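You operate a simulated robot arm through the tools that you are given. There is no shell and no other tool. Be economical: measure what you need, move in short steps, check, and stop when the job is done.

The job below is to be done with a simulated robot arm. You get a single attempt, and the scene is never put back.

## Task
Take the yellow pad from the dry end of the steel bench and put it on the top of the vice bench. Take the sachet on the slat conveyor and put it away on the packing bench. Press the white button three times. Put the 32 mm impeller from the top of the cream bench on top of the brown carton there and the 30 mm impeller on the top of the seal bench. Fetch the gold sleeve and stand it on the top of the vice bench. Take the refill on the top of the cream bench and put it away on the top of the short bench. Do these in any order. Set down upright: gold sleeve.
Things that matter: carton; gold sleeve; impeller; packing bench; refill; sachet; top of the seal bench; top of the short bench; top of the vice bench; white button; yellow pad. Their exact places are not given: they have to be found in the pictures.

It is judged by the outcome, as a careful person would: the job done as asked, and still so three seconds after it is handed in. It fails if anything else is knocked over, pushed out of place, dropped, spilled or broken. A push-on lid holds only when it is set on centred and level and pressed home; a screw cap is set on level and turned clockwise until tight.

## Robot
A 6-joint arm with a fingered hand on a trunk, on a base that drives. Base frame: it is fixed to the floor where the robot stands at the start and does not move with it; the origin is under the middle of the robot, x ahead of it, y to its left, z up; the surface under the hand at the start is at about z = 800. Lengths are in mm, angles in rad, forces in N, time in s.
With the tool pointing down near the work surface it reaches from about 160 to 460 mm from the robot's upright axis, wherever it stands. Its first joint turns from -2.897 to 2.897 rad. Places, roughly: carton [-3750, -5000, 750]; gold sleeve [-4000, -5250, 750]; impeller [-3750, -5000, 750]; packing bench [-1800, 5300, 800]; refill [-4000, -4750, 750]; sachet [-2000, 500, 750]; top of the seal bench [-4500, -100, 700]; top of the short bench [-6500, -300, 800]; top of the vice bench [-3500, -700, 800]; white button [-3500, 400, 900]; yellow pad (9x6x4 cm) [600, 200, 800]. Payload 2.3 kg.
The TCP is the grasp point between the finger pads, 22 mm short of the fingertips. In the tool frame z runs along the fingers and y along their closing line. Largest opening 112 mm; the body of the gripper starts 60 mm behind the TCP. The gripper is a hand of 3 fingers: y runs from the thumb to the fingers, the wrist lies at [0, 0, -218] in the tool frame, and closing takes about 1.5 s.
Orientation is told as [roll, pitch, yaw] about the base's x, y, z axes, in that order, counted from this pose: with the fingers straight down and closing along the base's y, the tool's x points along the base's -x, its y along +y and its z along -z.

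## Interface
- The arm moves only by the tool jog_arm. Its argument "rows" is text: rows parted by semicolons, each of 6 numbers parted by spaces: the shift along the tool's x, y, z in units of 250 mm (1.0 is 250 mm), then the turn, a rotation vector about the tool's x, y, z in units of 180 degrees (1.0 is 180 degrees). In form: dx dy dz wx wy wz; .... A call has 1 to 10 rows; each row is the pose to reach, as a shift and turn from the pose commanded when the call began, along the tool's axes at that moment. "hand" is the gripper command, from -1 (fully open) to 1 (shut), values between in proportion, set as the call begins (left out, the last holds). A call with a number of a shift or a turn outside -1 to 1 is refused whole. Rows are played at 5 a second. More than 50 mm and 0.15 rad between two rows, or a gripper value outside its range, and nothing of the call is played. Where a pose cannot be reached the arm comes as near as it can. A force on the tool above 40 N (or 10 N above the force at the start of the call, whichever is more), or a blocked arm, ends the call early, and 0.2 s more pass. Each finger travels about 72 mm/s and halts on what it meets, pressing with about 23 N; the grip force reading is that of the motor and also rises with nothing between the fingers. The clock runs only during rows and for 0.2 s after the last one: add rows that repeat a pose to give the fingers time. It gives the time, the measured TCP pose, the force on the tool (base axes), the opening and the grip force at its end, in the units of the frame above (readings bear some noise), with the torque about the TCP (base axes, N m) and any sound that the robot's microphone picked up, and new pictures: "views" is both (left out), scene, wrist or none.
- Cameras (640 x 400 px; columns grow to the right, rows downward): "scene" is now at [17.2, 149, 1359.4]; the picture's right is [0.13, -0.99, 0.00], its down [-0.73, -0.09, -0.68] and it looks along [0.67, 0.09, -0.73] (base axes); focal length 284 px, centre (320, 200). "wrist" rides on the gripper at [66, 3, -80] in the tool frame; the picture's right is [-0.05, 1.00, 0.00], its down [-0.77, -0.04, -0.64] and it looks along [-0.64, -0.03, 0.77] (tool axes); focal length 275 px, centre (320, 200).
- move_column(by): slides the trunk up (or, below 0, down) by that many mm; the arm and the scene camera ride with it, the base frame stays. It gives what a move gives, with no picture.
- drive_base(legs): drives the robot by 1 to 6 legs, each [ahead, left, turn to the left] in mm, mm and rad, along the robot's own axes; the way and the turn of a leg run together, so that a leg with both is an arc; at most 1500 mm and 3.142 rad a leg. The arm and the cameras ride along, it lands a little off, and it stops where it bumps. It gives what a move gives, and a new picture of the scene camera.
- move_fingers(finger1, finger2, thumb_bend): sets how far each is bent, from 0 (flat) to 100 (curled in); at 30 the hand is open as for a grip, at 70 the pads meet at the TCP. One left out holds its place. A second passes; each finger stops where it meets its share of the squeeze, and holds until it gets a number again. A gripper value or a shape takes the hand back. It gives what a move gives, with no picture; readings hold the bend of each and the force on the fingers (four entries, about 0 where the hand has none), thumb and palm.
- preshape(shape): the hand has 3 fingers and takes this shape, open, in about a second: jaw (thumb against the fingers, like two jaws); tri (thumb and two fingers); tip (a fingertip pinch); poke (one finger out to press); point (the index stretched); flat (the hand flat); cup (the hand cupped); fist (a fist). The gripper value then closes the fingers along that shape, each until it touches; the sizes above hold for jaw. It gives what a move gives, with no picture.
- turn_head(pan, tilt): turns the head with the scene camera to pan (to the left, within 2.705 rad either way) and tilt (down, from -0.506 to 1.204), counted from straight ahead of the robot. It gives what a move gives, and a new picture of the scene camera.
- probe_pixels(camera, pixels): for up to 12 pixels [column, row] of the newest picture of that camera ("zoom" is the newest enlarged one), the place [x, y, z] in the base frame of the surface seen there, good to about 3 mm, but the place of the scene camera against the robot may be out by one fixed shift of up to 12 mm in any direction. It takes no simulated time.
- zoom(camera, box): a new picture of the part [left, top, right, bottom] of that camera's present view, enlarged. It takes no simulated time.
- job_done(): hands the job in; it is judged then, once.

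Keep the steps short. Do not move on a guess: measure, check each grasp and each placing, and mend mistakes. In all there are 131 turns and 260 pictures (those below and enlarged ones count). Leave the gripper open and the arm clear of the work at the hand-in unless told otherwise, and finish with a single line.

The tools are called after "Call:" as name(argument=value, ...) on one line, values as JSON. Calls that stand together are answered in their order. jog_arm: Moves the arm, as the interface text tells. Its arguments: {"type":"object","properties":{"rows":{"type":"string"},"hand":{"type":"number"},"views":{"type":"string","enum":["both","scene","wrist","none"]}},"required":["rows"]} The other tools are called the same way: move_column (by) slides the trunk up or down; preshape (shape) gives the hand a shape; move_fingers (finger1, finger2, thumb_bend) moves the fingers one by one; drive_base (legs) drives the base; turn_head (pan, tilt) turns the head that bears the scene camera; probe_pixels (camera, pixels) gives the place of the surface under pixels of a picture; zoom (camera, box) takes an enlarged picture of a part of a camera's view; job_done () hands the job in.

At the start:

```text
time: 0.0
eef_pos: [307.2, 159.3, 1012.3]
tcp_rot: [0.0, -0.001, 0.0]
contact_force: [0.6, -0.1, -1.3]
wrist_torque: [0.01, 0.02, 0.02]
width: 111.8
grip_force: 0.2
shape: jaw
bend: [30.0, 30.0, 30.0]
finger forces: [0.1, 0.0, 0.0, 0.0, 0.0, 0.0]
trunk travel left (down, up): [-275.0, 315.0]
robot x, y, heading: [-1.8, 4.8, -0.004]
head pan, tilt: [0.127, 0.826]
```

scene: 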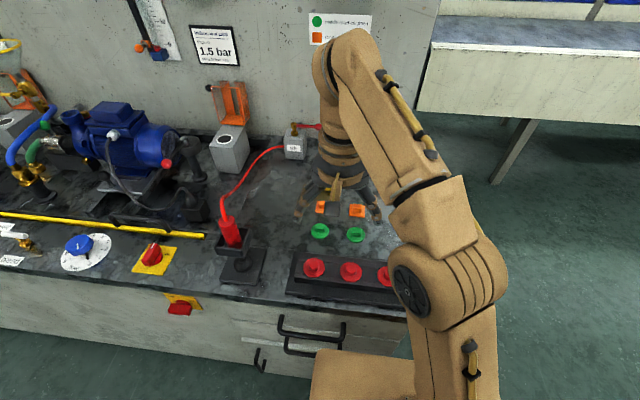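
wrist: 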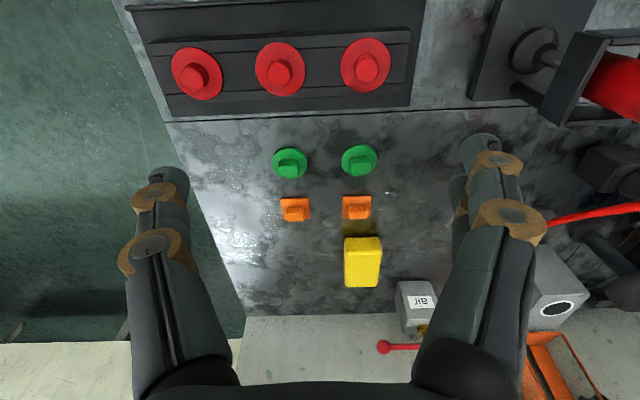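

The yellow pad shows in the wrist picture at (362,262). I'll measure it and the bench around it.

Call:
probe_pixels(camera="wrist", pixels=[[347, 242], [380, 242], [362, 262], [347, 284], [377, 284], [330, 300], [357, 205], [415, 300], [250, 270], [440, 240]])

Call:
zoom(camera="wrist", box=[260, 140, 460, 340])

```text
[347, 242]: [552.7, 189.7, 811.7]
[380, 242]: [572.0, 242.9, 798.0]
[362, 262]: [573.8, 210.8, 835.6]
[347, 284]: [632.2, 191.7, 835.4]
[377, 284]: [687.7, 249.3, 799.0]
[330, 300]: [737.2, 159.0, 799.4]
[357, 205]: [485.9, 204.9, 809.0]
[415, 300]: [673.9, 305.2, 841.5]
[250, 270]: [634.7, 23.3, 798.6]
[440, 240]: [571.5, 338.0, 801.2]
```

```text
2.00 times, centred on (360, 240) of wrist
```

zoom: 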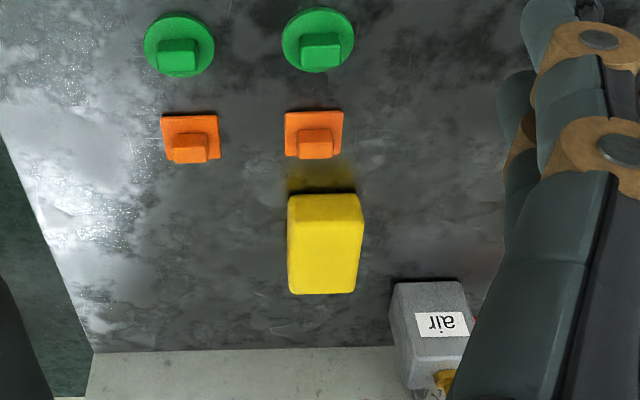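

Next I'll probe the pad's edges in the enlarged picture.

Call:
probe_pixels(camera="zoom", pixels=[[294, 235], [325, 235], [355, 235], [294, 285], [325, 285], [350, 285], [325, 230], [325, 292], [359, 215], [293, 215], [325, 215]])

```text
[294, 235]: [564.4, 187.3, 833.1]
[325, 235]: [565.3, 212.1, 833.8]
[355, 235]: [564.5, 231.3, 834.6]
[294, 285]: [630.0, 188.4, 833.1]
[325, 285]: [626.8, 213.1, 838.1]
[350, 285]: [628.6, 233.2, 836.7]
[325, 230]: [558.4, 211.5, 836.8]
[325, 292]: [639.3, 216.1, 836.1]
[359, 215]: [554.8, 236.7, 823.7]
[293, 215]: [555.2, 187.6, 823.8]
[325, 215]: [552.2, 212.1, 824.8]
```

The pad is centred near (597,212), top at 837, and out of reach from here. I'll measure the bench front edge, its dry end and the free floor on the right.

Call:
probe_pixels(camera="scene", pixels=[[200, 283], [300, 300], [395, 317], [420, 120], [470, 200], [560, 200], [500, 165], [420, 100], [530, 110], [300, 340], [520, 300], [600, 300]])

Call:
turn_head(pan=-1.0, tilt=0.6)

```text
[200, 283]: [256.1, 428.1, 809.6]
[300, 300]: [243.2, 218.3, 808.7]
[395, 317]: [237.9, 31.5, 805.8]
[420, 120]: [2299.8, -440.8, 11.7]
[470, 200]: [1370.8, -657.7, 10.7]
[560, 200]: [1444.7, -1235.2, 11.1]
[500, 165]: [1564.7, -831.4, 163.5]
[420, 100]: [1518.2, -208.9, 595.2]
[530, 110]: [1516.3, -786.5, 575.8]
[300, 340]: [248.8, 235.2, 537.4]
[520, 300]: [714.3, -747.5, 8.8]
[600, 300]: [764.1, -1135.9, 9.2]
```

```text
time: 1.4
eef_pos: [306.5, 159.7, 1012.1]
tcp_rot: [0.0, 0.0, 0.001]
contact_force: [-0.2, -0.1, -0.2]
wrist_torque: [0.02, 0.01, -0.04]
width: 112.0
grip_force: 0.0
shape: jaw
bend: [30.0, 30.0, 30.0]
finger forces: [0.0, 0.0, 0.0, 0.0, 0.1, 0.0]
trunk travel left (down, up): [-275.0, 315.0]
robot x, y, heading: [-2.1, -1.0, -0.002]
head pan, tilt: [-1.0, 0.6]
```

scene: 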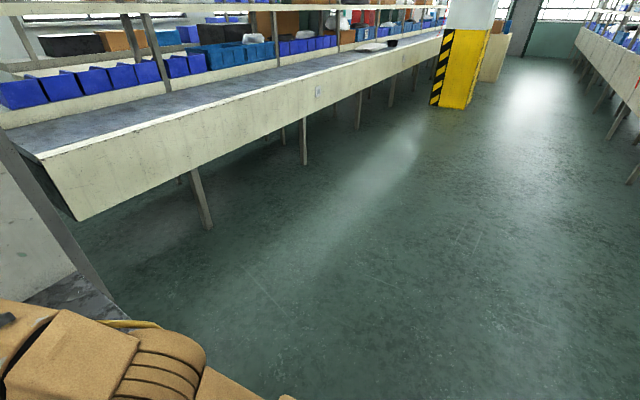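

The bench front edge is at x≈240 and its dry end at about y≈0, with clear floor to the right. I'll drive around the dry end, face it, and point the head ahead and down.

Call:
drive_base(legs=[[0, -420, 0], [600, 0, 0], [0, 0, 1.571]])

Call:
turn_head(pan=0.1, tilt=0.8)

```text
time: 10.8
eef_pos: [444.6, -112.0, 1012.2]
tcp_rot: [0.0, 0.0, 1.589]
contact_force: [-0.1, 0.1, 0.1]
wrist_torque: [0.01, -0.04, 0.03]
width: 112.0
grip_force: 0.0
shape: jaw
bend: [30.0, 30.0, 30.0]
finger forces: [0.1, 0.0, 0.0, 0.0, 0.0, 0.0]
trunk travel left (down, up): [-275.0, 315.0]
robot x, y, heading: [611.2, -411.8, 1.588]
head pan, tilt: [-1.0, 0.6]
```

scene: 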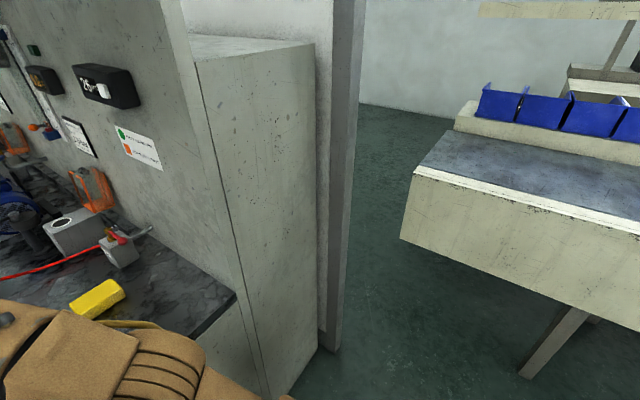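

```text
time: 12.1
eef_pos: [443.9, -112.5, 1013.0]
tcp_rot: [0.0, 0.0, 1.589]
contact_force: [0.1, 1.0, 0.6]
wrist_torque: [0.0, -0.02, -0.01]
width: 112.0
grip_force: 0.0
shape: jaw
bend: [30.0, 30.0, 30.0]
finger forces: [0.0, 0.0, 0.0, 0.0, 0.0, 0.0]
trunk travel left (down, up): [-275.0, 315.0]
robot x, y, heading: [612.0, -415.6, 1.59]
head pan, tilt: [0.099, 0.799]
```

scene: 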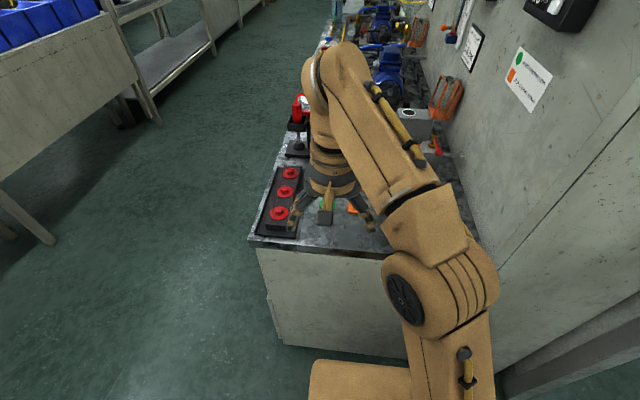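

I'll measure the dry-end edge before driving closer.

Call:
probe_pixels(camera="scene", pixels=[[320, 247], [265, 240], [380, 251], [350, 300], [500, 250], [540, 330]])

```text
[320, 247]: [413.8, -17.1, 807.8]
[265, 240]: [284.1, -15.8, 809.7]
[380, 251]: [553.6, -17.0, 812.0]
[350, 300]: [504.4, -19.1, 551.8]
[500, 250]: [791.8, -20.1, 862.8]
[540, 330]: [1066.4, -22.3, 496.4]
```

The end face is at y≈-17. I'll drive ahead 185 mm.

Call:
drive_base(legs=[[185, 0, 0]])

```text
time: 13.7
eef_pos: [440.3, 73.1, 1011.9]
tcp_rot: [-0.001, -0.001, 1.588]
contact_force: [0.6, -0.5, -0.6]
wrist_torque: [0.0, 0.01, -0.01]
width: 112.2
grip_force: 0.1
shape: jaw
bend: [30.0, 30.0, 30.0]
finger forces: [0.0, 0.1, 0.0, 0.2, 0.1, 0.1]
trunk travel left (down, up): [-275.0, 315.0]
robot x, y, heading: [605.0, -233.8, 1.589]
head pan, tilt: [0.099, 0.799]
```

scene: 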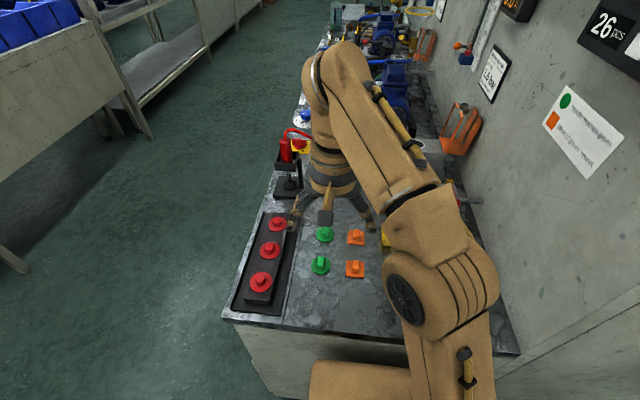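

The robot is at (605,-234). I'll move the tool over the pad at the same height.

Call:
jog_arm(rows="-0.109 -0.127 0 0 0 0; -0.218 -0.255 0 0 0 0; -0.327 -0.382 0 0 0 0; -0.436 -0.51 0 0 0 0; -0.545 -0.637 0 0 0 0; -0.545 -0.637 0.15 0 0 0; -0.545 -0.637 0.3 0 0 0", hand=-1, views="wrist")

```text
time: 15.3
eef_pos: [587.9, 213.0, 928.2]
tcp_rot: [0.004, -0.009, 1.584]
contact_force: [0.2, -0.7, 0.6]
wrist_torque: [-0.02, 0.02, -0.02]
width: 111.8
grip_force: 0.1
shape: jaw
bend: [30.0, 30.0, 30.0]
finger forces: [0.1, 0.0, 0.0, 0.1, 0.0, 0.1]
out of reach, approached as far as the arm can: row 3, 4, 5, 6, 7
trunk travel left (down, up): [-275.0, 315.0]
robot x, y, heading: [605.7, -229.6, 1.592]
head pan, tilt: [0.099, 0.799]
```

wrist: 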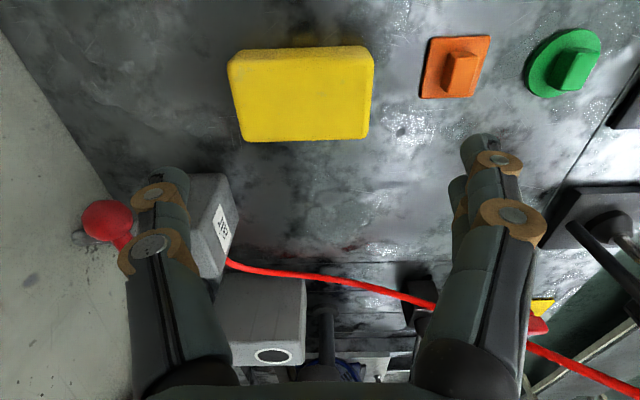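

Call:
probe_pixels(camera="wrist", pixels=[[232, 95], [240, 100], [305, 95], [365, 95], [305, 80], [305, 135], [250, 135], [360, 135], [245, 85], [363, 85]])

```text
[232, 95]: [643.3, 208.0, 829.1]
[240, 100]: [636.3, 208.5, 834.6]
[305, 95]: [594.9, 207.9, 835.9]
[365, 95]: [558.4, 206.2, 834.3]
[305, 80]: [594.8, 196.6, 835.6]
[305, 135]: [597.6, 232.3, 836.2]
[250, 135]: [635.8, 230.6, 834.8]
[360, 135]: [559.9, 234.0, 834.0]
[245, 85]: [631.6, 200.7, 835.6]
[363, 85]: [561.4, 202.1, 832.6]
```

Pad centre measures (598,212). I'll go down to just above the pad and re-read the pose.

Call:
jog_arm(rows="0 0 0.12 0 0 0; 0 0 0.2 0 0 0; 0 0 0.2 0 0 0", views="none")

```text
time: 16.1
eef_pos: [588.4, 212.1, 880.0]
tcp_rot: [0.002, 0.001, 1.589]
contact_force: [0.0, 0.3, -0.3]
wrist_torque: [-0.02, 0.01, 0.0]
width: 111.9
grip_force: 0.1
shape: jaw
bend: [30.0, 30.0, 30.0]
finger forces: [0.1, 0.0, 0.1, 0.0, 0.0, 0.0]
trunk travel left (down, up): [-275.0, 315.0]
robot x, y, heading: [606.2, -229.9, 1.592]
head pan, tilt: [0.099, 0.799]
```

Down to z≈827, shifting 9.5 mm in x, then close.

Call:
jog_arm(rows="0 -0.038 0.0 0 0 0; 0 -0.038 0.12 0 0 0; 0 -0.038 0.212 0 0 0; 0 -0.038 0.212 0 0 0", views="wrist")

Call:
jog_arm(rows="0 0 0 0 0 0; 0 0 0 0 0 0; 0 0 0 0 0 0; 0 0 0 0 0 0; 0 0 0 0 0 0; 0 0 0 0 0 0; 0 0 0 0 0 0", hand=1, views="wrist")

```text
time: 17.1
eef_pos: [596.4, 211.2, 826.7]
tcp_rot: [-0.001, 0.001, 1.589]
contact_force: [0.3, -0.5, 0.2]
wrist_torque: [0.01, 0.02, 0.01]
width: 111.7
grip_force: 0.1
shape: jaw
bend: [30.0, 30.0, 30.0]
finger forces: [0.0, 0.0, 0.0, 0.0, 0.0, 0.0]
trunk travel left (down, up): [-275.0, 315.0]
robot x, y, heading: [608.1, -232.3, 1.594]
head pan, tilt: [0.099, 0.799]
```

wrist: 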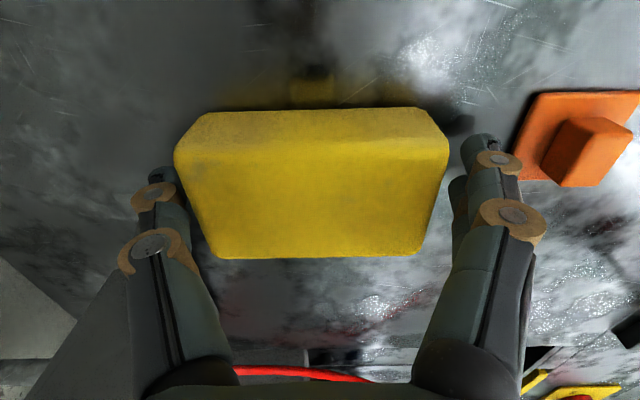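

```text
time: 18.7
eef_pos: [596.1, 211.3, 827.3]
tcp_rot: [0.0, 0.001, 1.589]
contact_force: [0.6, -0.2, 0.1]
wrist_torque: [0.0, 0.02, 0.0]
width: 86.4
grip_force: 23.3
shape: jaw
bend: [62.0, 62.0, 58.0]
finger forces: [10.2, 10.5, 0.0, 0.0, 20.7, 0.0]
trunk travel left (down, up): [-275.0, 315.0]
robot x, y, heading: [605.9, -233.3, 1.587]
head pan, tilt: [0.099, 0.799]
```

wrist: 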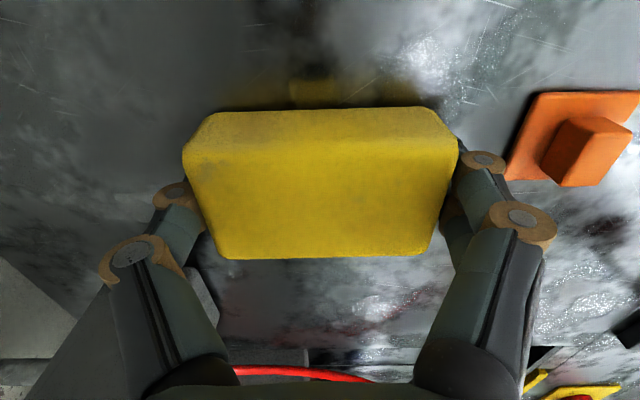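

Gripped at 86 mm, 23 N. Lift slightly and retract back over the bench, staying above the fixtures.

Call:
jog_arm(rows="0 0 -0.15 0 0 0; 0 0 -0.3 0 0 0; 0 0 -0.45 0 0 0; 0.18 0 -0.55 0 0 0; 0.35 0 -0.65 0 0 0; 0.5 0 -0.75 0 0 0; 0.6 0 -0.75 0 0 0", views="scene")

```text
refused: row 4 steps farther than a row can; nothing moved
```

Call:
jog_arm(rows="0 0 -0.15 0 0 0; 0 0 -0.3 0 0 0; 0 0 -0.45 0 0 0; 0.15 0 -0.55 0 0 0; 0.3 0 -0.65 0 0 0; 0.45 0 -0.75 0 0 0; 0.6 0 -0.75 0 0 0", views="none")

Call:
turn_head(pan=0.8, tilt=0.35)

```text
time: 20.3
eef_pos: [599.8, 61.1, 1014.4]
tcp_rot: [0.0, 0.0, 1.59]
contact_force: [-0.6, -0.3, -0.7]
wrist_torque: [0.02, -0.02, 0.0]
width: 86.1
grip_force: 23.0
shape: jaw
bend: [62.0, 63.0, 58.0]
finger forces: [10.1, 10.4, 0.0, 0.1, 20.3, 0.1]
out of reach, approached as far as the arm can: row 3
trunk travel left (down, up): [-275.0, 315.0]
robot x, y, heading: [602.6, -233.4, 1.589]
head pan, tilt: [0.099, 0.799]
```

```text
time: 21.3
eef_pos: [600.5, 62.1, 1013.5]
tcp_rot: [0.001, -0.001, 1.588]
contact_force: [-0.6, -0.7, -0.9]
wrist_torque: [0.01, -0.04, 0.01]
width: 86.5
grip_force: 22.8
shape: jaw
bend: [62.0, 63.0, 58.0]
finger forces: [10.1, 10.3, 0.0, 0.0, 20.3, 0.1]
trunk travel left (down, up): [-275.0, 315.0]
robot x, y, heading: [604.5, -230.6, 1.589]
head pan, tilt: [0.799, 0.351]
```

scene: 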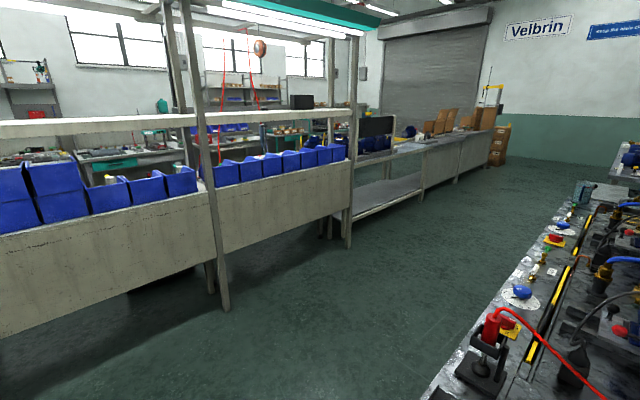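

I'll map the surroundings: bench row to the left, aisle and far areas.

Call:
probe_pixels(camera="scene", pixels=[[225, 305], [345, 245], [420, 200], [485, 165], [100, 340], [320, 300], [110, 165], [160, 150], [290, 130], [60, 120], [500, 145], [235, 130]])

Call:
drive_base(legs=[[-300, 0, 0], [0, 0, 1.55]])

```text
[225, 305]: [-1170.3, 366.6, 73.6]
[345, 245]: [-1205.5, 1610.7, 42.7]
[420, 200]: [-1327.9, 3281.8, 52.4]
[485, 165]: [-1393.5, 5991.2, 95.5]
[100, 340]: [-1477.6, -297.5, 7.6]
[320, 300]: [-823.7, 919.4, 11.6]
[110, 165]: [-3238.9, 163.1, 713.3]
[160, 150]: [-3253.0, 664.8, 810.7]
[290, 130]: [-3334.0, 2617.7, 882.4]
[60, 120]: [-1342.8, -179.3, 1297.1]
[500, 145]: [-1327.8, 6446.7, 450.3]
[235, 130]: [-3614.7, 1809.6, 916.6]
```

```text
time: 27.1
eef_pos: [318.8, -531.5, 1013.0]
tcp_rot: [0.001, 0.001, -3.14]
contact_force: [-0.7, -0.5, -1.4]
wrist_torque: [-0.03, 0.01, 0.01]
width: 86.4
grip_force: 23.6
shape: jaw
bend: [62.0, 63.0, 58.0]
finger forces: [10.3, 10.3, 0.1, 0.1, 20.5, 0.1]
trunk travel left (down, up): [-275.0, 315.0]
robot x, y, heading: [612.5, -533.5, -3.14]
head pan, tilt: [0.799, 0.351]
```

scene: 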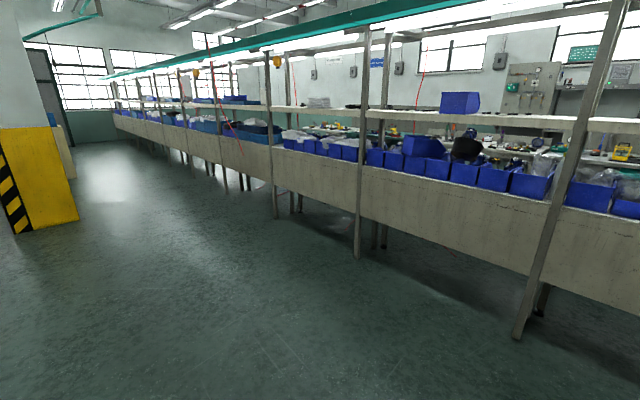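

A long shelf row at x≈-1200 blocks the way. I'll look for a gap: first to the right along the row.

Call:
turn_head(pan=-0.9, tilt=0.25)

Call:
zoom(camera="scene", box=[200, 100, 520, 300])

Call:
turn_head(pan=1.1, tilt=0.25)

Call:
zoom(camera="scene", box=[100, 60, 420, 260])

```text
time: 28.9
eef_pos: [319.1, -531.7, 1012.5]
tcp_rot: [-0.001, 0.0, -3.141]
contact_force: [0.2, -0.1, -0.4]
wrist_torque: [0.02, 0.01, 0.01]
width: 86.3
grip_force: 23.3
shape: jaw
bend: [62.0, 63.0, 58.0]
finger forces: [10.3, 10.3, 0.0, 0.0, 20.6, 0.1]
trunk travel left (down, up): [-275.0, 315.0]
robot x, y, heading: [612.3, -533.3, -3.133]
head pan, tilt: [-0.901, 0.25]
```

scene: 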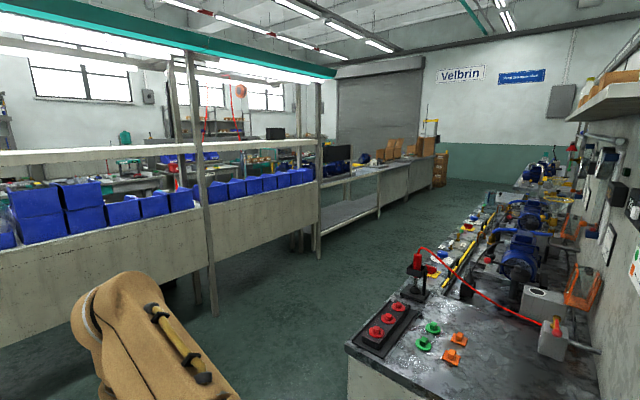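

```text
2.00 times, centred on (360, 200) of scene
```

zoom: 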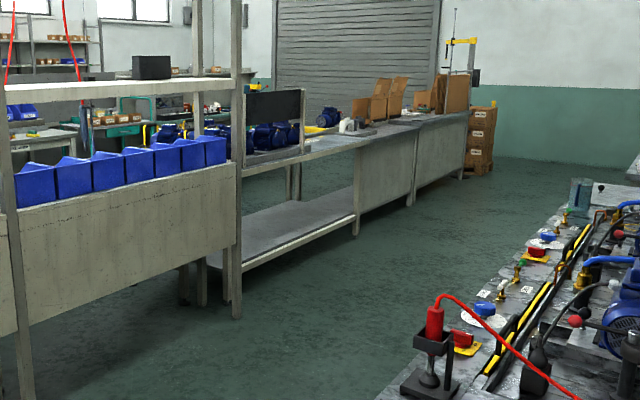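

```text
time: 30.8
eef_pos: [318.3, -531.0, 1014.2]
tcp_rot: [0.0, 0.001, -3.14]
contact_force: [0.3, -0.2, -0.9]
wrist_torque: [-0.04, 0.01, -0.03]
width: 86.4
grip_force: 22.9
shape: jaw
bend: [62.0, 63.0, 58.0]
finger forces: [10.1, 10.3, 0.0, 0.1, 20.6, 0.1]
trunk travel left (down, up): [-275.0, 315.0]
robot x, y, heading: [613.1, -532.4, -3.139]
head pan, tilt: [1.1, 0.25]
```

scene: 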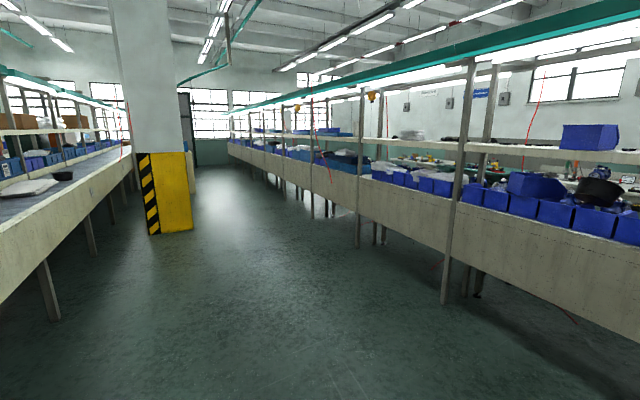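

```text
2.00 times, centred on (260, 160) of scene
```

zoom: 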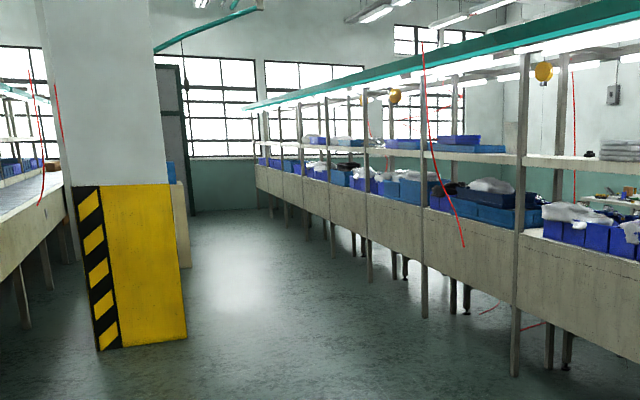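

Call:
probe_pixels(camera="scene", pixels=[[236, 160], [232, 140], [215, 160], [175, 230], [360, 245], [480, 290], [500, 165], [620, 200], [245, 172], [280, 190]])

Call:
turn_head(pan=-1.25, tilt=0.15)

Call:
probe_pixels(camera="scene", pixels=[[220, 160], [240, 165], [300, 170], [350, 165], [200, 190], [170, 200], [120, 140], [230, 120]])

```text
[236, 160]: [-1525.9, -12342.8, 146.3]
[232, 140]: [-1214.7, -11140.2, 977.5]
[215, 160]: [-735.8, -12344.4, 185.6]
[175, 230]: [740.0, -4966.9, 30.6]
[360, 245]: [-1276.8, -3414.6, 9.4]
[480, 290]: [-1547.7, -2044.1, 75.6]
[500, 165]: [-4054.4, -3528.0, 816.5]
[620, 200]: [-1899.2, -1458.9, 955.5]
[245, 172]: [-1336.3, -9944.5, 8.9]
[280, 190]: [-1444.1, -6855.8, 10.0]
```

```text
time: 33.0
eef_pos: [319.1, -532.3, 1014.1]
tcp_rot: [0.0, 0.0, -3.14]
contact_force: [-0.4, 0.0, 0.4]
wrist_torque: [0.03, 0.01, 0.02]
width: 86.2
grip_force: 23.4
shape: jaw
bend: [62.0, 63.0, 58.0]
finger forces: [10.2, 10.2, 0.0, 0.0, 20.6, 0.0]
trunk travel left (down, up): [-275.0, 315.0]
robot x, y, heading: [608.7, -533.6, -3.135]
head pan, tilt: [-1.25, 0.15]
```

scene: 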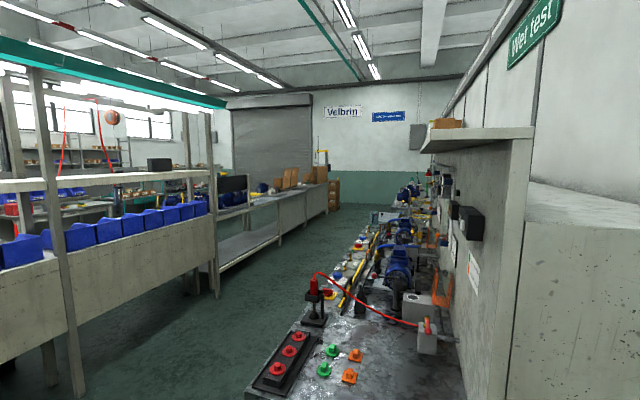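

```text
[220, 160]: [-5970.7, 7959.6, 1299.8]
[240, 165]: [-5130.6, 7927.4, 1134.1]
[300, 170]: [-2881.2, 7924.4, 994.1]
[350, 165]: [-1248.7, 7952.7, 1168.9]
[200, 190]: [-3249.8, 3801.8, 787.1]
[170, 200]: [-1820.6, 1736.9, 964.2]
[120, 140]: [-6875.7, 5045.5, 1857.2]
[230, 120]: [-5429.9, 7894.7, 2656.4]
```

The +y end of the row (y≈6450) leaves a gap to the wall at y≈7930. I'll drive into the aisle and northwards, then look at the possible gap near y≈1650.

Call:
drive_base(legs=[[1100, 0, 0], [0, 0, -1.571], [1500, 0, 0], [500, 0, 0]])

Call:
turn_head(pan=0.9, tilt=0.45)

```text
time: 52.0
eef_pos: [-538.5, 1752.4, 1014.0]
tcp_rot: [-0.001, 0.0, 1.599]
contact_force: [-0.2, 0.2, 0.0]
wrist_torque: [0.0, 0.0, 0.01]
width: 86.5
grip_force: 22.7
shape: jaw
bend: [62.0, 63.0, 58.0]
finger forces: [10.3, 10.3, 0.0, 0.0, 20.5, 0.0]
trunk travel left (down, up): [-275.0, 315.0]
robot x, y, heading: [-531.5, 1458.4, 1.602]
head pan, tilt: [-1.25, 0.15]
```

scene: 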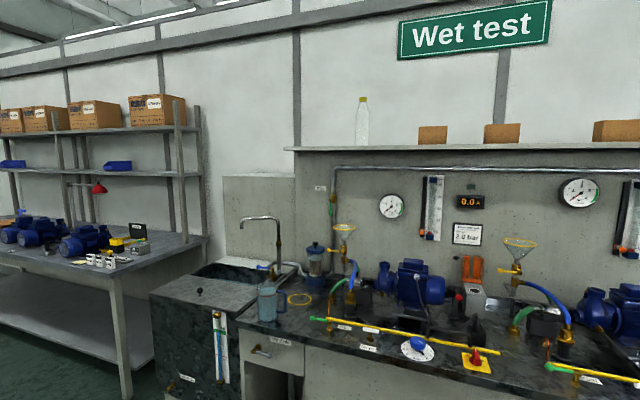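

```text
time: 54.0
eef_pos: [-538.1, 1751.5, 1014.4]
tcp_rot: [-0.001, 0.001, 1.601]
contact_force: [1.1, 1.3, -0.6]
wrist_torque: [0.0, -0.01, -0.01]
width: 86.3
grip_force: 22.5
shape: jaw
bend: [62.0, 63.0, 58.0]
finger forces: [10.2, 10.3, 0.0, 0.1, 20.6, 0.0]
trunk travel left (down, up): [-275.0, 315.0]
robot x, y, heading: [-527.1, 1458.5, 1.597]
head pan, tilt: [0.901, 0.45]
```

scene: 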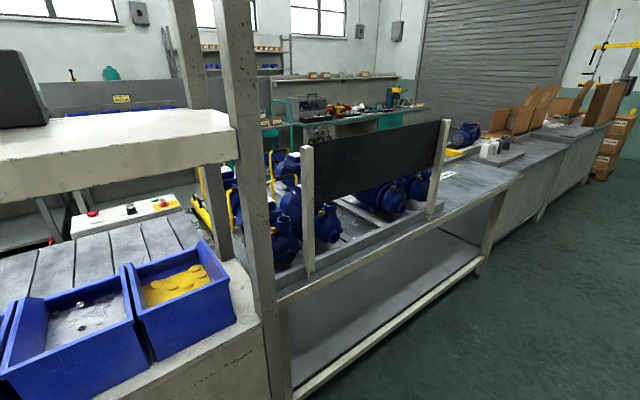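

The row is continuous. I'll continue north along the aisle towards its end.

Call:
drive_base(legs=[[0, 0, -0.03], [1500, 0, 0], [1500, 0, 0], [1500, 0, 0], [500, 0, 0]])

Call:
turn_head(pan=0.4, tilt=0.45)

```text
time: 78.5
eef_pos: [-551.2, 6781.5, 1014.4]
tcp_rot: [-0.001, 0.0, 1.582]
contact_force: [0.4, 0.1, -0.6]
wrist_torque: [-0.01, 0.0, 0.02]
width: 86.6
grip_force: 23.2
shape: jaw
bend: [62.0, 63.0, 58.0]
finger forces: [10.3, 10.2, 0.0, 0.0, 20.4, 0.0]
trunk travel left (down, up): [-275.0, 315.0]
robot x, y, heading: [-546.9, 6490.6, 1.583]
head pan, tilt: [0.901, 0.45]
```

scene: 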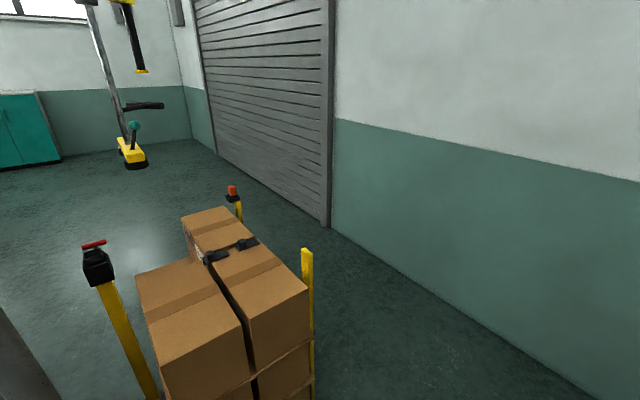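

```text
time: 79.5
eef_pos: [-551.9, 6780.6, 1014.5]
tcp_rot: [0.001, 0.0, 1.583]
contact_force: [0.6, 0.5, -0.8]
wrist_torque: [-0.02, -0.04, 0.01]
width: 86.2
grip_force: 22.4
shape: jaw
bend: [62.0, 63.0, 58.0]
finger forces: [10.2, 10.3, 0.1, 0.0, 20.5, 0.1]
trunk travel left (down, up): [-275.0, 315.0]
robot x, y, heading: [-543.5, 6490.8, 1.586]
head pan, tilt: [0.4, 0.45]
```

scene: 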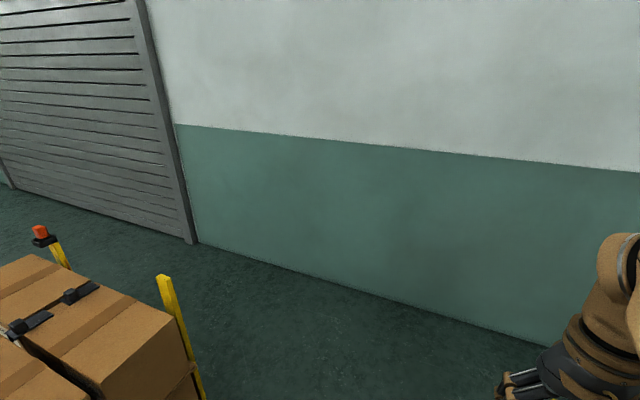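

Call:
probe_pixels(camera="scene", pixels=[[165, 280], [170, 330], [42, 235], [195, 240], [260, 310], [100, 240], [10, 265], [170, 340], [540, 345], [65, 262]])

Call:
turn_head(pan=1.3, tilt=0.6)

Call:
probe_pixels(camera="scene", pixels=[[100, 150], [200, 130], [300, 100], [50, 200], [400, 100], [450, 150], [500, 200], [150, 60], [250, 250], [350, 250]])

```text
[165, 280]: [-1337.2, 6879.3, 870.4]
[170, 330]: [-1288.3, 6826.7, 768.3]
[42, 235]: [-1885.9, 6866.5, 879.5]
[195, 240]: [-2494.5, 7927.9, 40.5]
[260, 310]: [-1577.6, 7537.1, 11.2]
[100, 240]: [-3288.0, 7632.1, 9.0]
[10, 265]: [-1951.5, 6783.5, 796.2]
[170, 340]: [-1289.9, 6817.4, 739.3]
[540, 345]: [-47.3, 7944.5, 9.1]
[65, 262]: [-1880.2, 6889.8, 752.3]
```

```text
time: 80.7
eef_pos: [-550.8, 6781.7, 1013.6]
tcp_rot: [0.0, -0.001, 1.583]
contact_force: [0.0, -0.6, -0.5]
wrist_torque: [0.02, -0.01, 0.0]
width: 86.5
grip_force: 23.0
shape: jaw
bend: [62.0, 63.0, 58.0]
finger forces: [10.3, 10.3, 0.0, 0.0, 20.5, 0.0]
trunk travel left (down, up): [-275.0, 315.0]
robot x, y, heading: [-551.6, 6487.0, 1.582]
head pan, tilt: [1.3, 0.6]
```

scene: 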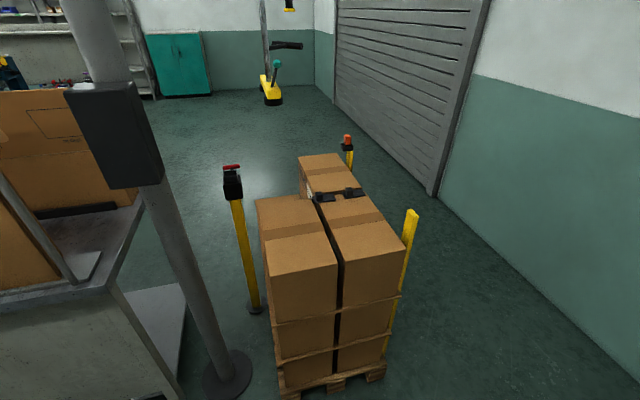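

```text
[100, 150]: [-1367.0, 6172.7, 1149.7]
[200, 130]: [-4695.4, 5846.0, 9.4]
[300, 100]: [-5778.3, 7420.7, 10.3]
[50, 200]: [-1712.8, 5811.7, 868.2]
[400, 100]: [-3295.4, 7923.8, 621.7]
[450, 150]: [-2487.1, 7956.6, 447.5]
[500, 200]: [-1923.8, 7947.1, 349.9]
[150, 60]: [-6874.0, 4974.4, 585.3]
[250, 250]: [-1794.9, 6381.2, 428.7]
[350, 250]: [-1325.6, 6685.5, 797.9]
```

There is a ~1 m passage between the pallet stack (to y≈6890) and the wall (7930). I'll go through at y≈7400.

Call:
drive_base(legs=[[920, 0, 0], [0, 0, 1.56], [1500, 0, 0], [850, 0, 0], [0, 0, 1.2]])

Call:
turn_head(pan=0.2, tilt=0.35)

```text
time: 103.4
eef_pos: [-3013.0, 7184.7, 1014.2]
tcp_rot: [0.0, 0.001, -1.954]
contact_force: [0.5, -0.3, -0.5]
wrist_torque: [0.0, 0.03, 0.01]
width: 86.3
grip_force: 23.0
shape: jaw
bend: [62.0, 63.0, 58.0]
finger forces: [10.2, 10.2, 0.0, 0.1, 20.5, 0.1]
trunk travel left (down, up): [-275.0, 315.0]
robot x, y, heading: [-2902.3, 7451.7, -1.957]
head pan, tilt: [1.3, 0.6]
```

scene: 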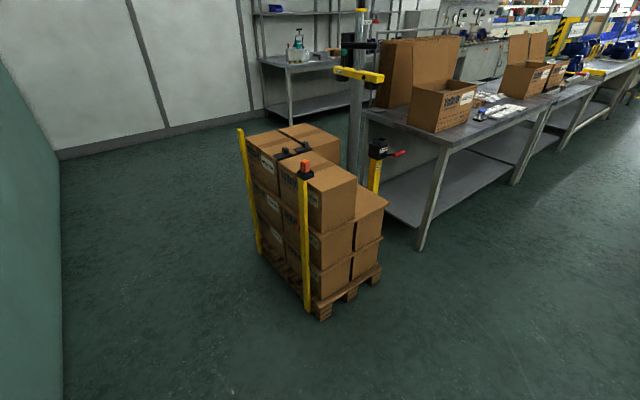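

```text
time: 104.8
eef_pos: [-3013.7, 7185.1, 1013.0]
tcp_rot: [0.001, 0.001, -1.956]
contact_force: [-0.3, 0.1, -0.9]
wrist_torque: [0.0, 0.0, 0.0]
width: 86.4
grip_force: 23.4
shape: jaw
bend: [62.0, 63.0, 58.0]
finger forces: [10.2, 10.3, 0.0, 0.1, 20.5, 0.1]
trunk travel left (down, up): [-275.0, 315.0]
robot x, y, heading: [-2904.7, 7459.6, -1.957]
head pan, tilt: [0.201, 0.351]
```

scene: 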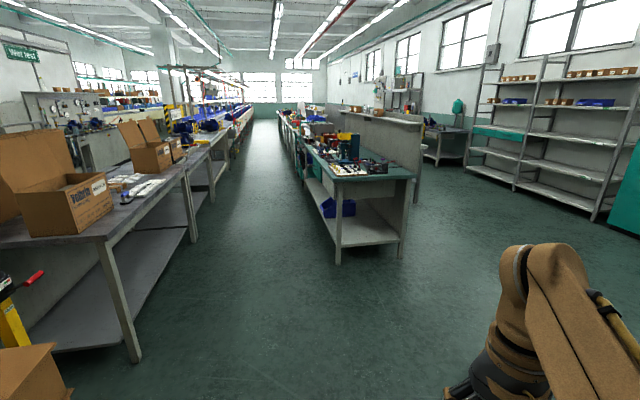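

I see an aisle running -y between the packing row and a central bench row. I'll measure it.

Call:
probe_pixels(camera="scene", pixels=[[137, 358], [193, 240], [338, 262], [403, 255], [330, 175], [115, 235], [205, 140], [280, 130], [250, 115], [440, 165], [470, 175], [360, 115]])

Call:
zoom(camera="scene", box=[160, 60, 480, 260])

```text
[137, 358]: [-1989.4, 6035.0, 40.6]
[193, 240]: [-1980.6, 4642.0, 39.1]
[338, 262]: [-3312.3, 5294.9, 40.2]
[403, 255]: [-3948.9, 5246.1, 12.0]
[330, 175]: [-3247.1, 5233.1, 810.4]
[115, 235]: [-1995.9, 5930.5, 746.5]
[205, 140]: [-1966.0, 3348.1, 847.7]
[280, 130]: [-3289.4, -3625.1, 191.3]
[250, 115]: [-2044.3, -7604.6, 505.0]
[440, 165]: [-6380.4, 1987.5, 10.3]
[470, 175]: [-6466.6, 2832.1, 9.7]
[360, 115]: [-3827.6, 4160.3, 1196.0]
```

```text
2.00 times, centred on (320, 160) of scene
```

zoom: 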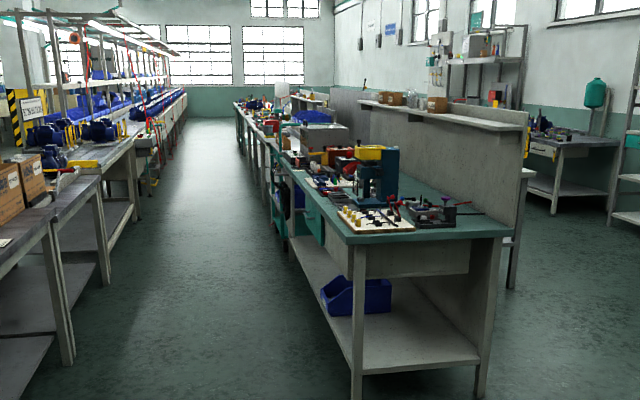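

Aisle between x≈-1980 and -3250. I'll drive along x≈-2620 to the south.

Call:
drive_base(legs=[[0, 0, 0.386], [0, 280, 0], [1500, 0, 0], [1500, 0, 0], [1500, 0, 0], [1500, 0, 0]])

Call:
turn_head(pan=-0.4, tilt=0.4)

```text
time: 136.0
eef_pos: [-2626.5, 1168.5, 1014.4]
tcp_rot: [0.001, 0.001, -1.574]
contact_force: [0.4, 0.4, -0.3]
wrist_torque: [0.0, -0.02, 0.01]
width: 86.1
grip_force: 23.2
shape: jaw
bend: [62.0, 63.0, 58.0]
finger forces: [10.1, 10.3, 0.1, 0.0, 20.5, 0.0]
trunk travel left (down, up): [-275.0, 315.0]
robot x, y, heading: [-2621.0, 1462.1, -1.573]
head pan, tilt: [0.201, 0.351]
```

scene: 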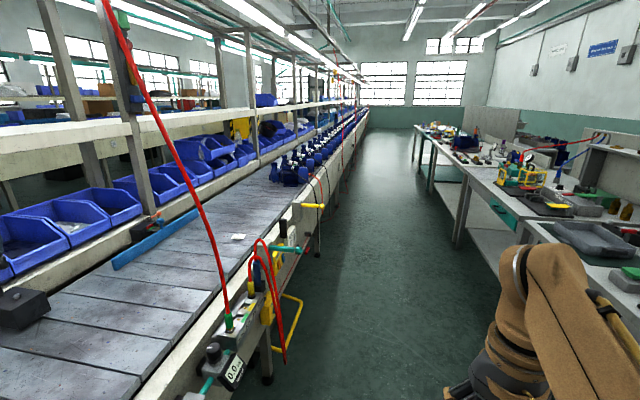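

```text
time: 137.0
eef_pos: [-2627.8, 1168.9, 1012.3]
tcp_rot: [0.0, -0.001, -1.574]
contact_force: [0.7, 0.0, -1.3]
wrist_torque: [-0.01, -0.01, 0.0]
width: 86.3
grip_force: 22.7
shape: jaw
bend: [62.0, 63.0, 58.0]
finger forces: [10.3, 10.3, 0.0, 0.1, 20.5, 0.0]
trunk travel left (down, up): [-275.0, 315.0]
robot x, y, heading: [-2627.3, 1463.6, -1.572]
head pan, tilt: [-0.4, 0.4]
```

scene: 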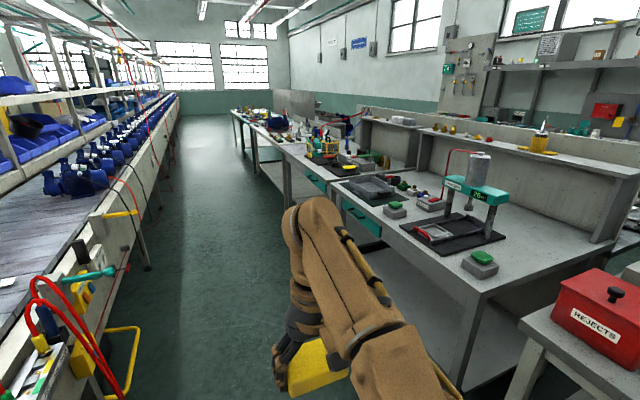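

I see the sachet candidate (a white patch on the slats). Now I'll inspect the benches on the right.

Call:
zoom(camera="scene", box=[240, 80, 640, 330])

Call:
probe_pixels(camera="scene", pixels=[[305, 150], [350, 190], [375, 190], [420, 165], [480, 250], [560, 340], [480, 160], [395, 210], [330, 145], [275, 150], [310, 175], [460, 230]])

```text
1.60 times, centred on (440, 205) of scene
```

zoom: 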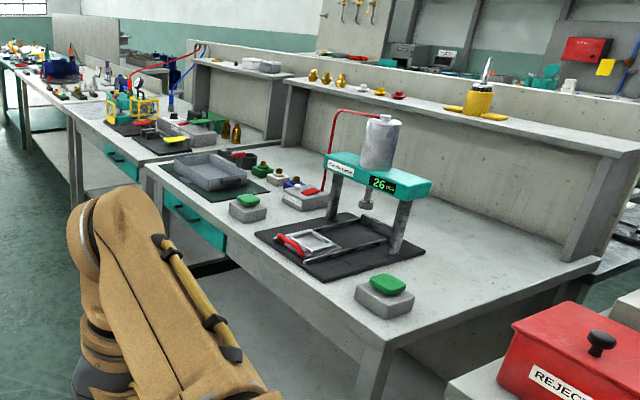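

```text
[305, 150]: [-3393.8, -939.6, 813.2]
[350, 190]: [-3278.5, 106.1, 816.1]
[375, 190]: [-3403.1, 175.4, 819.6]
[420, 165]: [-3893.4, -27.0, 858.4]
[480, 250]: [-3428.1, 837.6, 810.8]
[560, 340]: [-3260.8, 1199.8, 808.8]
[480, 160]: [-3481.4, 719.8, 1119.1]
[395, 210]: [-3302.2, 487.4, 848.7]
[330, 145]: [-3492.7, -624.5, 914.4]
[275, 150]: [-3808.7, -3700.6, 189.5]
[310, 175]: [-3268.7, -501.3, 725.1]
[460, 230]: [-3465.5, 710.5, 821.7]
```

Call:
drive_base(legs=[[1500, 0, 0], [500, 0, 0], [0, 0, -1.571]])

Call:
turn_head(pan=0.15, tilt=0.55)

```text
time: 150.7
eef_pos: [-2928.5, -535.0, 1015.0]
tcp_rot: [-0.001, -0.001, -3.122]
contact_force: [0.6, 0.0, 0.0]
wrist_torque: [0.01, -0.02, 0.04]
width: 86.1
grip_force: 22.9
shape: jaw
bend: [62.0, 63.0, 58.0]
finger forces: [10.3, 10.3, 0.1, 0.0, 20.4, 0.0]
trunk travel left (down, up): [-275.0, 315.0]
robot x, y, heading: [-2634.0, -527.7, -3.122]
head pan, tilt: [-0.4, 0.4]
```

scene: 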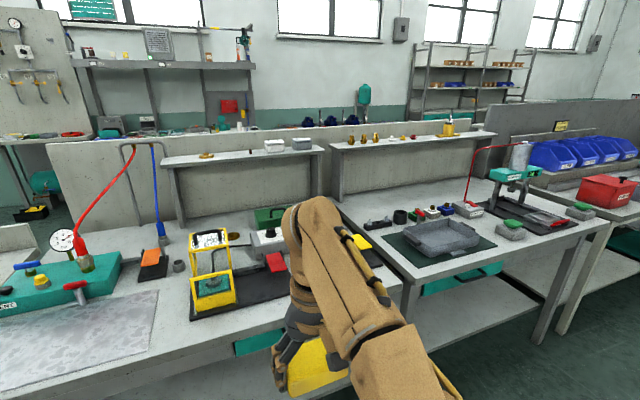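

```text
time: 151.7
eef_pos: [-2928.7, -535.5, 1013.4]
tcp_rot: [-0.002, -0.001, -3.121]
contact_force: [0.2, -0.3, -0.7]
wrist_torque: [0.01, -0.02, 0.02]
width: 86.6
grip_force: 23.1
shape: jaw
bend: [62.0, 63.0, 58.0]
finger forces: [10.3, 10.3, 0.1, 0.0, 20.5, 0.1]
trunk travel left (down, up): [-275.0, 315.0]
robot x, y, heading: [-2638.6, -530.5, -3.12]
head pan, tilt: [0.15, 0.55]
```

scene: 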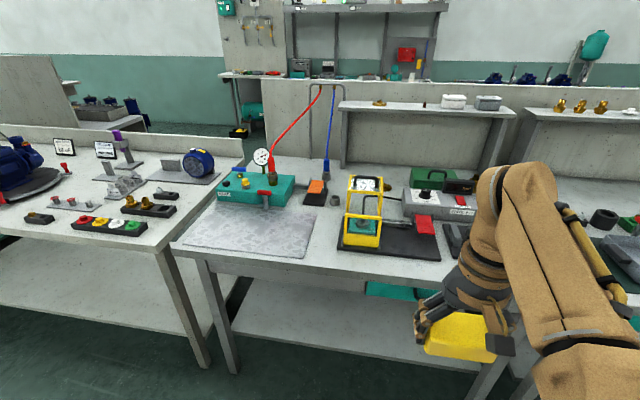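

Call:
zoom(camera="scene", box=[160, 100, 520, 325])

Call:
probe_pixels(camera="scene", pixels=[[185, 245], [290, 262], [400, 280], [195, 240], [310, 255], [320, 235], [340, 255], [222, 200], [260, 230], [440, 260], [300, 160], [325, 265]])

```text
1.78 times, centred on (340, 212) of scene
```

zoom: 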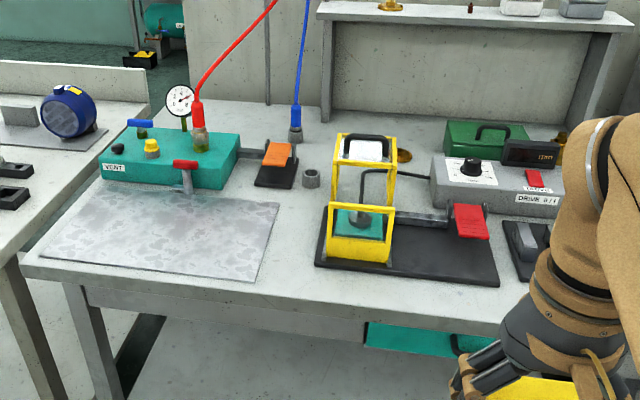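

```text
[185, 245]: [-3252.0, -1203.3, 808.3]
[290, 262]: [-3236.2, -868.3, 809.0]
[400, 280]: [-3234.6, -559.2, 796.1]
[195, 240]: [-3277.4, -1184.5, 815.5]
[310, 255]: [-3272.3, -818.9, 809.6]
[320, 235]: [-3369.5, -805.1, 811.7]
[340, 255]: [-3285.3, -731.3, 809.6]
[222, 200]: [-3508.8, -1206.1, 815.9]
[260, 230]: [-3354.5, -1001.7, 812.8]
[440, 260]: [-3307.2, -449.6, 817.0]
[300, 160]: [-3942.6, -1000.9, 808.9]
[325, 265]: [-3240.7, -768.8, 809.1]
```

The vice bench spans y≈-1240…-200. A bare strip lies between the patterned mat and the black base at y≈-775. I'll move in front of it.

Call:
drive_base(legs=[[0, 240, -0.02], [355, 0, 0]])

Call:
jog_arm(rows="0 0 0 0 0 0.045; 0 0 0 0 0 0.09; 0 0 0 0 0 0.135; 0 0 0 0 0 0.18; 0 0 0 0 0 0.225; 0 0 0 0 0 0.27; 0 0 0 0 0 0.315; 0 0 0 0 0 0.36; 0 0 0 0 0 0.405; 0 0 0 0 0 0.45", views="both")

```text
time: 155.3
eef_pos: [-3277.8, -767.8, 1013.4]
tcp_rot: [0.0, 0.0, -3.143]
contact_force: [0.1, -0.1, -0.1]
wrist_torque: [-0.05, 0.01, 0.03]
width: 86.1
grip_force: 23.1
shape: jaw
bend: [62.0, 63.0, 58.0]
finger forces: [10.1, 10.4, 0.0, 0.0, 20.5, 0.0]
trunk travel left (down, up): [-275.0, 315.0]
robot x, y, heading: [-2985.9, -770.2, -3.141]
head pan, tilt: [0.15, 0.55]
```

scene: 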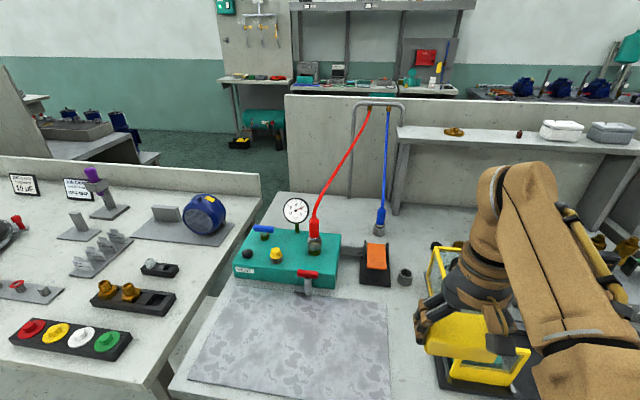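

```text
time: 157.5
eef_pos: [-3277.1, -768.3, 1013.4]
tcp_rot: [0.001, 0.0, 1.726]
contact_force: [-0.5, -0.3, -0.8]
wrist_torque: [-0.02, 0.02, 0.02]
width: 86.6
grip_force: 22.8
shape: jaw
bend: [62.0, 63.0, 58.0]
finger forces: [10.1, 10.3, 0.0, 0.0, 20.5, 0.1]
trunk travel left (down, up): [-275.0, 315.0]
robot x, y, heading: [-2982.2, -767.0, -3.144]
head pan, tilt: [0.15, 0.55]
```

scene: 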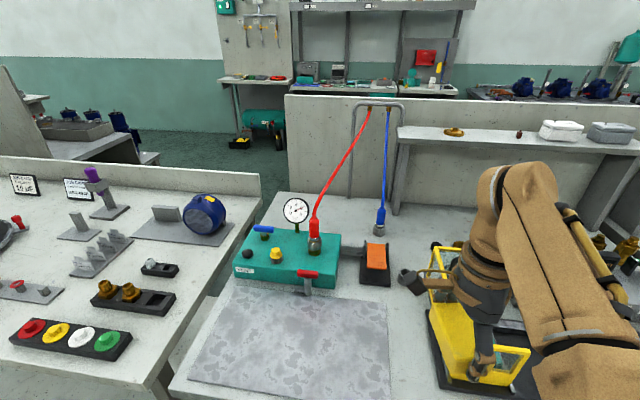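
wrist: 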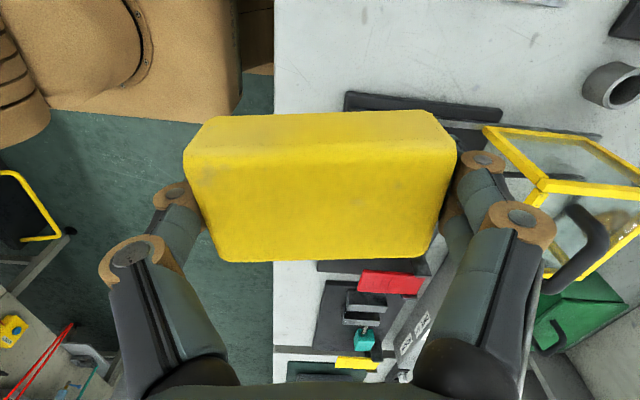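

Only 0.155 rad more turn is needed. I'll measure the black base edge and ring in the wrist picture and the mat edge in the scene picture.

Call:
probe_pixels(camera="wrist", pixels=[[350, 93], [400, 97], [480, 103], [500, 110], [605, 75], [585, 90], [278, 60], [450, 50], [520, 140], [600, 60]])

Call:
probe_pixels(camera="scene", pixels=[[388, 305], [391, 380], [430, 320], [440, 385], [405, 280], [410, 350], [402, 250]])

```text
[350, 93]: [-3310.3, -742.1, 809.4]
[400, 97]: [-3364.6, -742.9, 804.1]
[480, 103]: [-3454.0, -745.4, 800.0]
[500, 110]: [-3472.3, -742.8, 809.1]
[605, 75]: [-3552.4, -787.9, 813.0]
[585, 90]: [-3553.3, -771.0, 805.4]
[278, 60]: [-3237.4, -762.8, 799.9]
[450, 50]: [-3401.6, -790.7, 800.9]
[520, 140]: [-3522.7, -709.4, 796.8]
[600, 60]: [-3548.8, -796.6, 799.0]
```

```text
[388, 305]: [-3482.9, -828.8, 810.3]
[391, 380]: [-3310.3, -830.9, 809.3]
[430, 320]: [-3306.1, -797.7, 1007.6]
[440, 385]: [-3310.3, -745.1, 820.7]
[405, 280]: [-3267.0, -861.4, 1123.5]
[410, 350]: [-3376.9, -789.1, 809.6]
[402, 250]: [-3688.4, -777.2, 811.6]
```

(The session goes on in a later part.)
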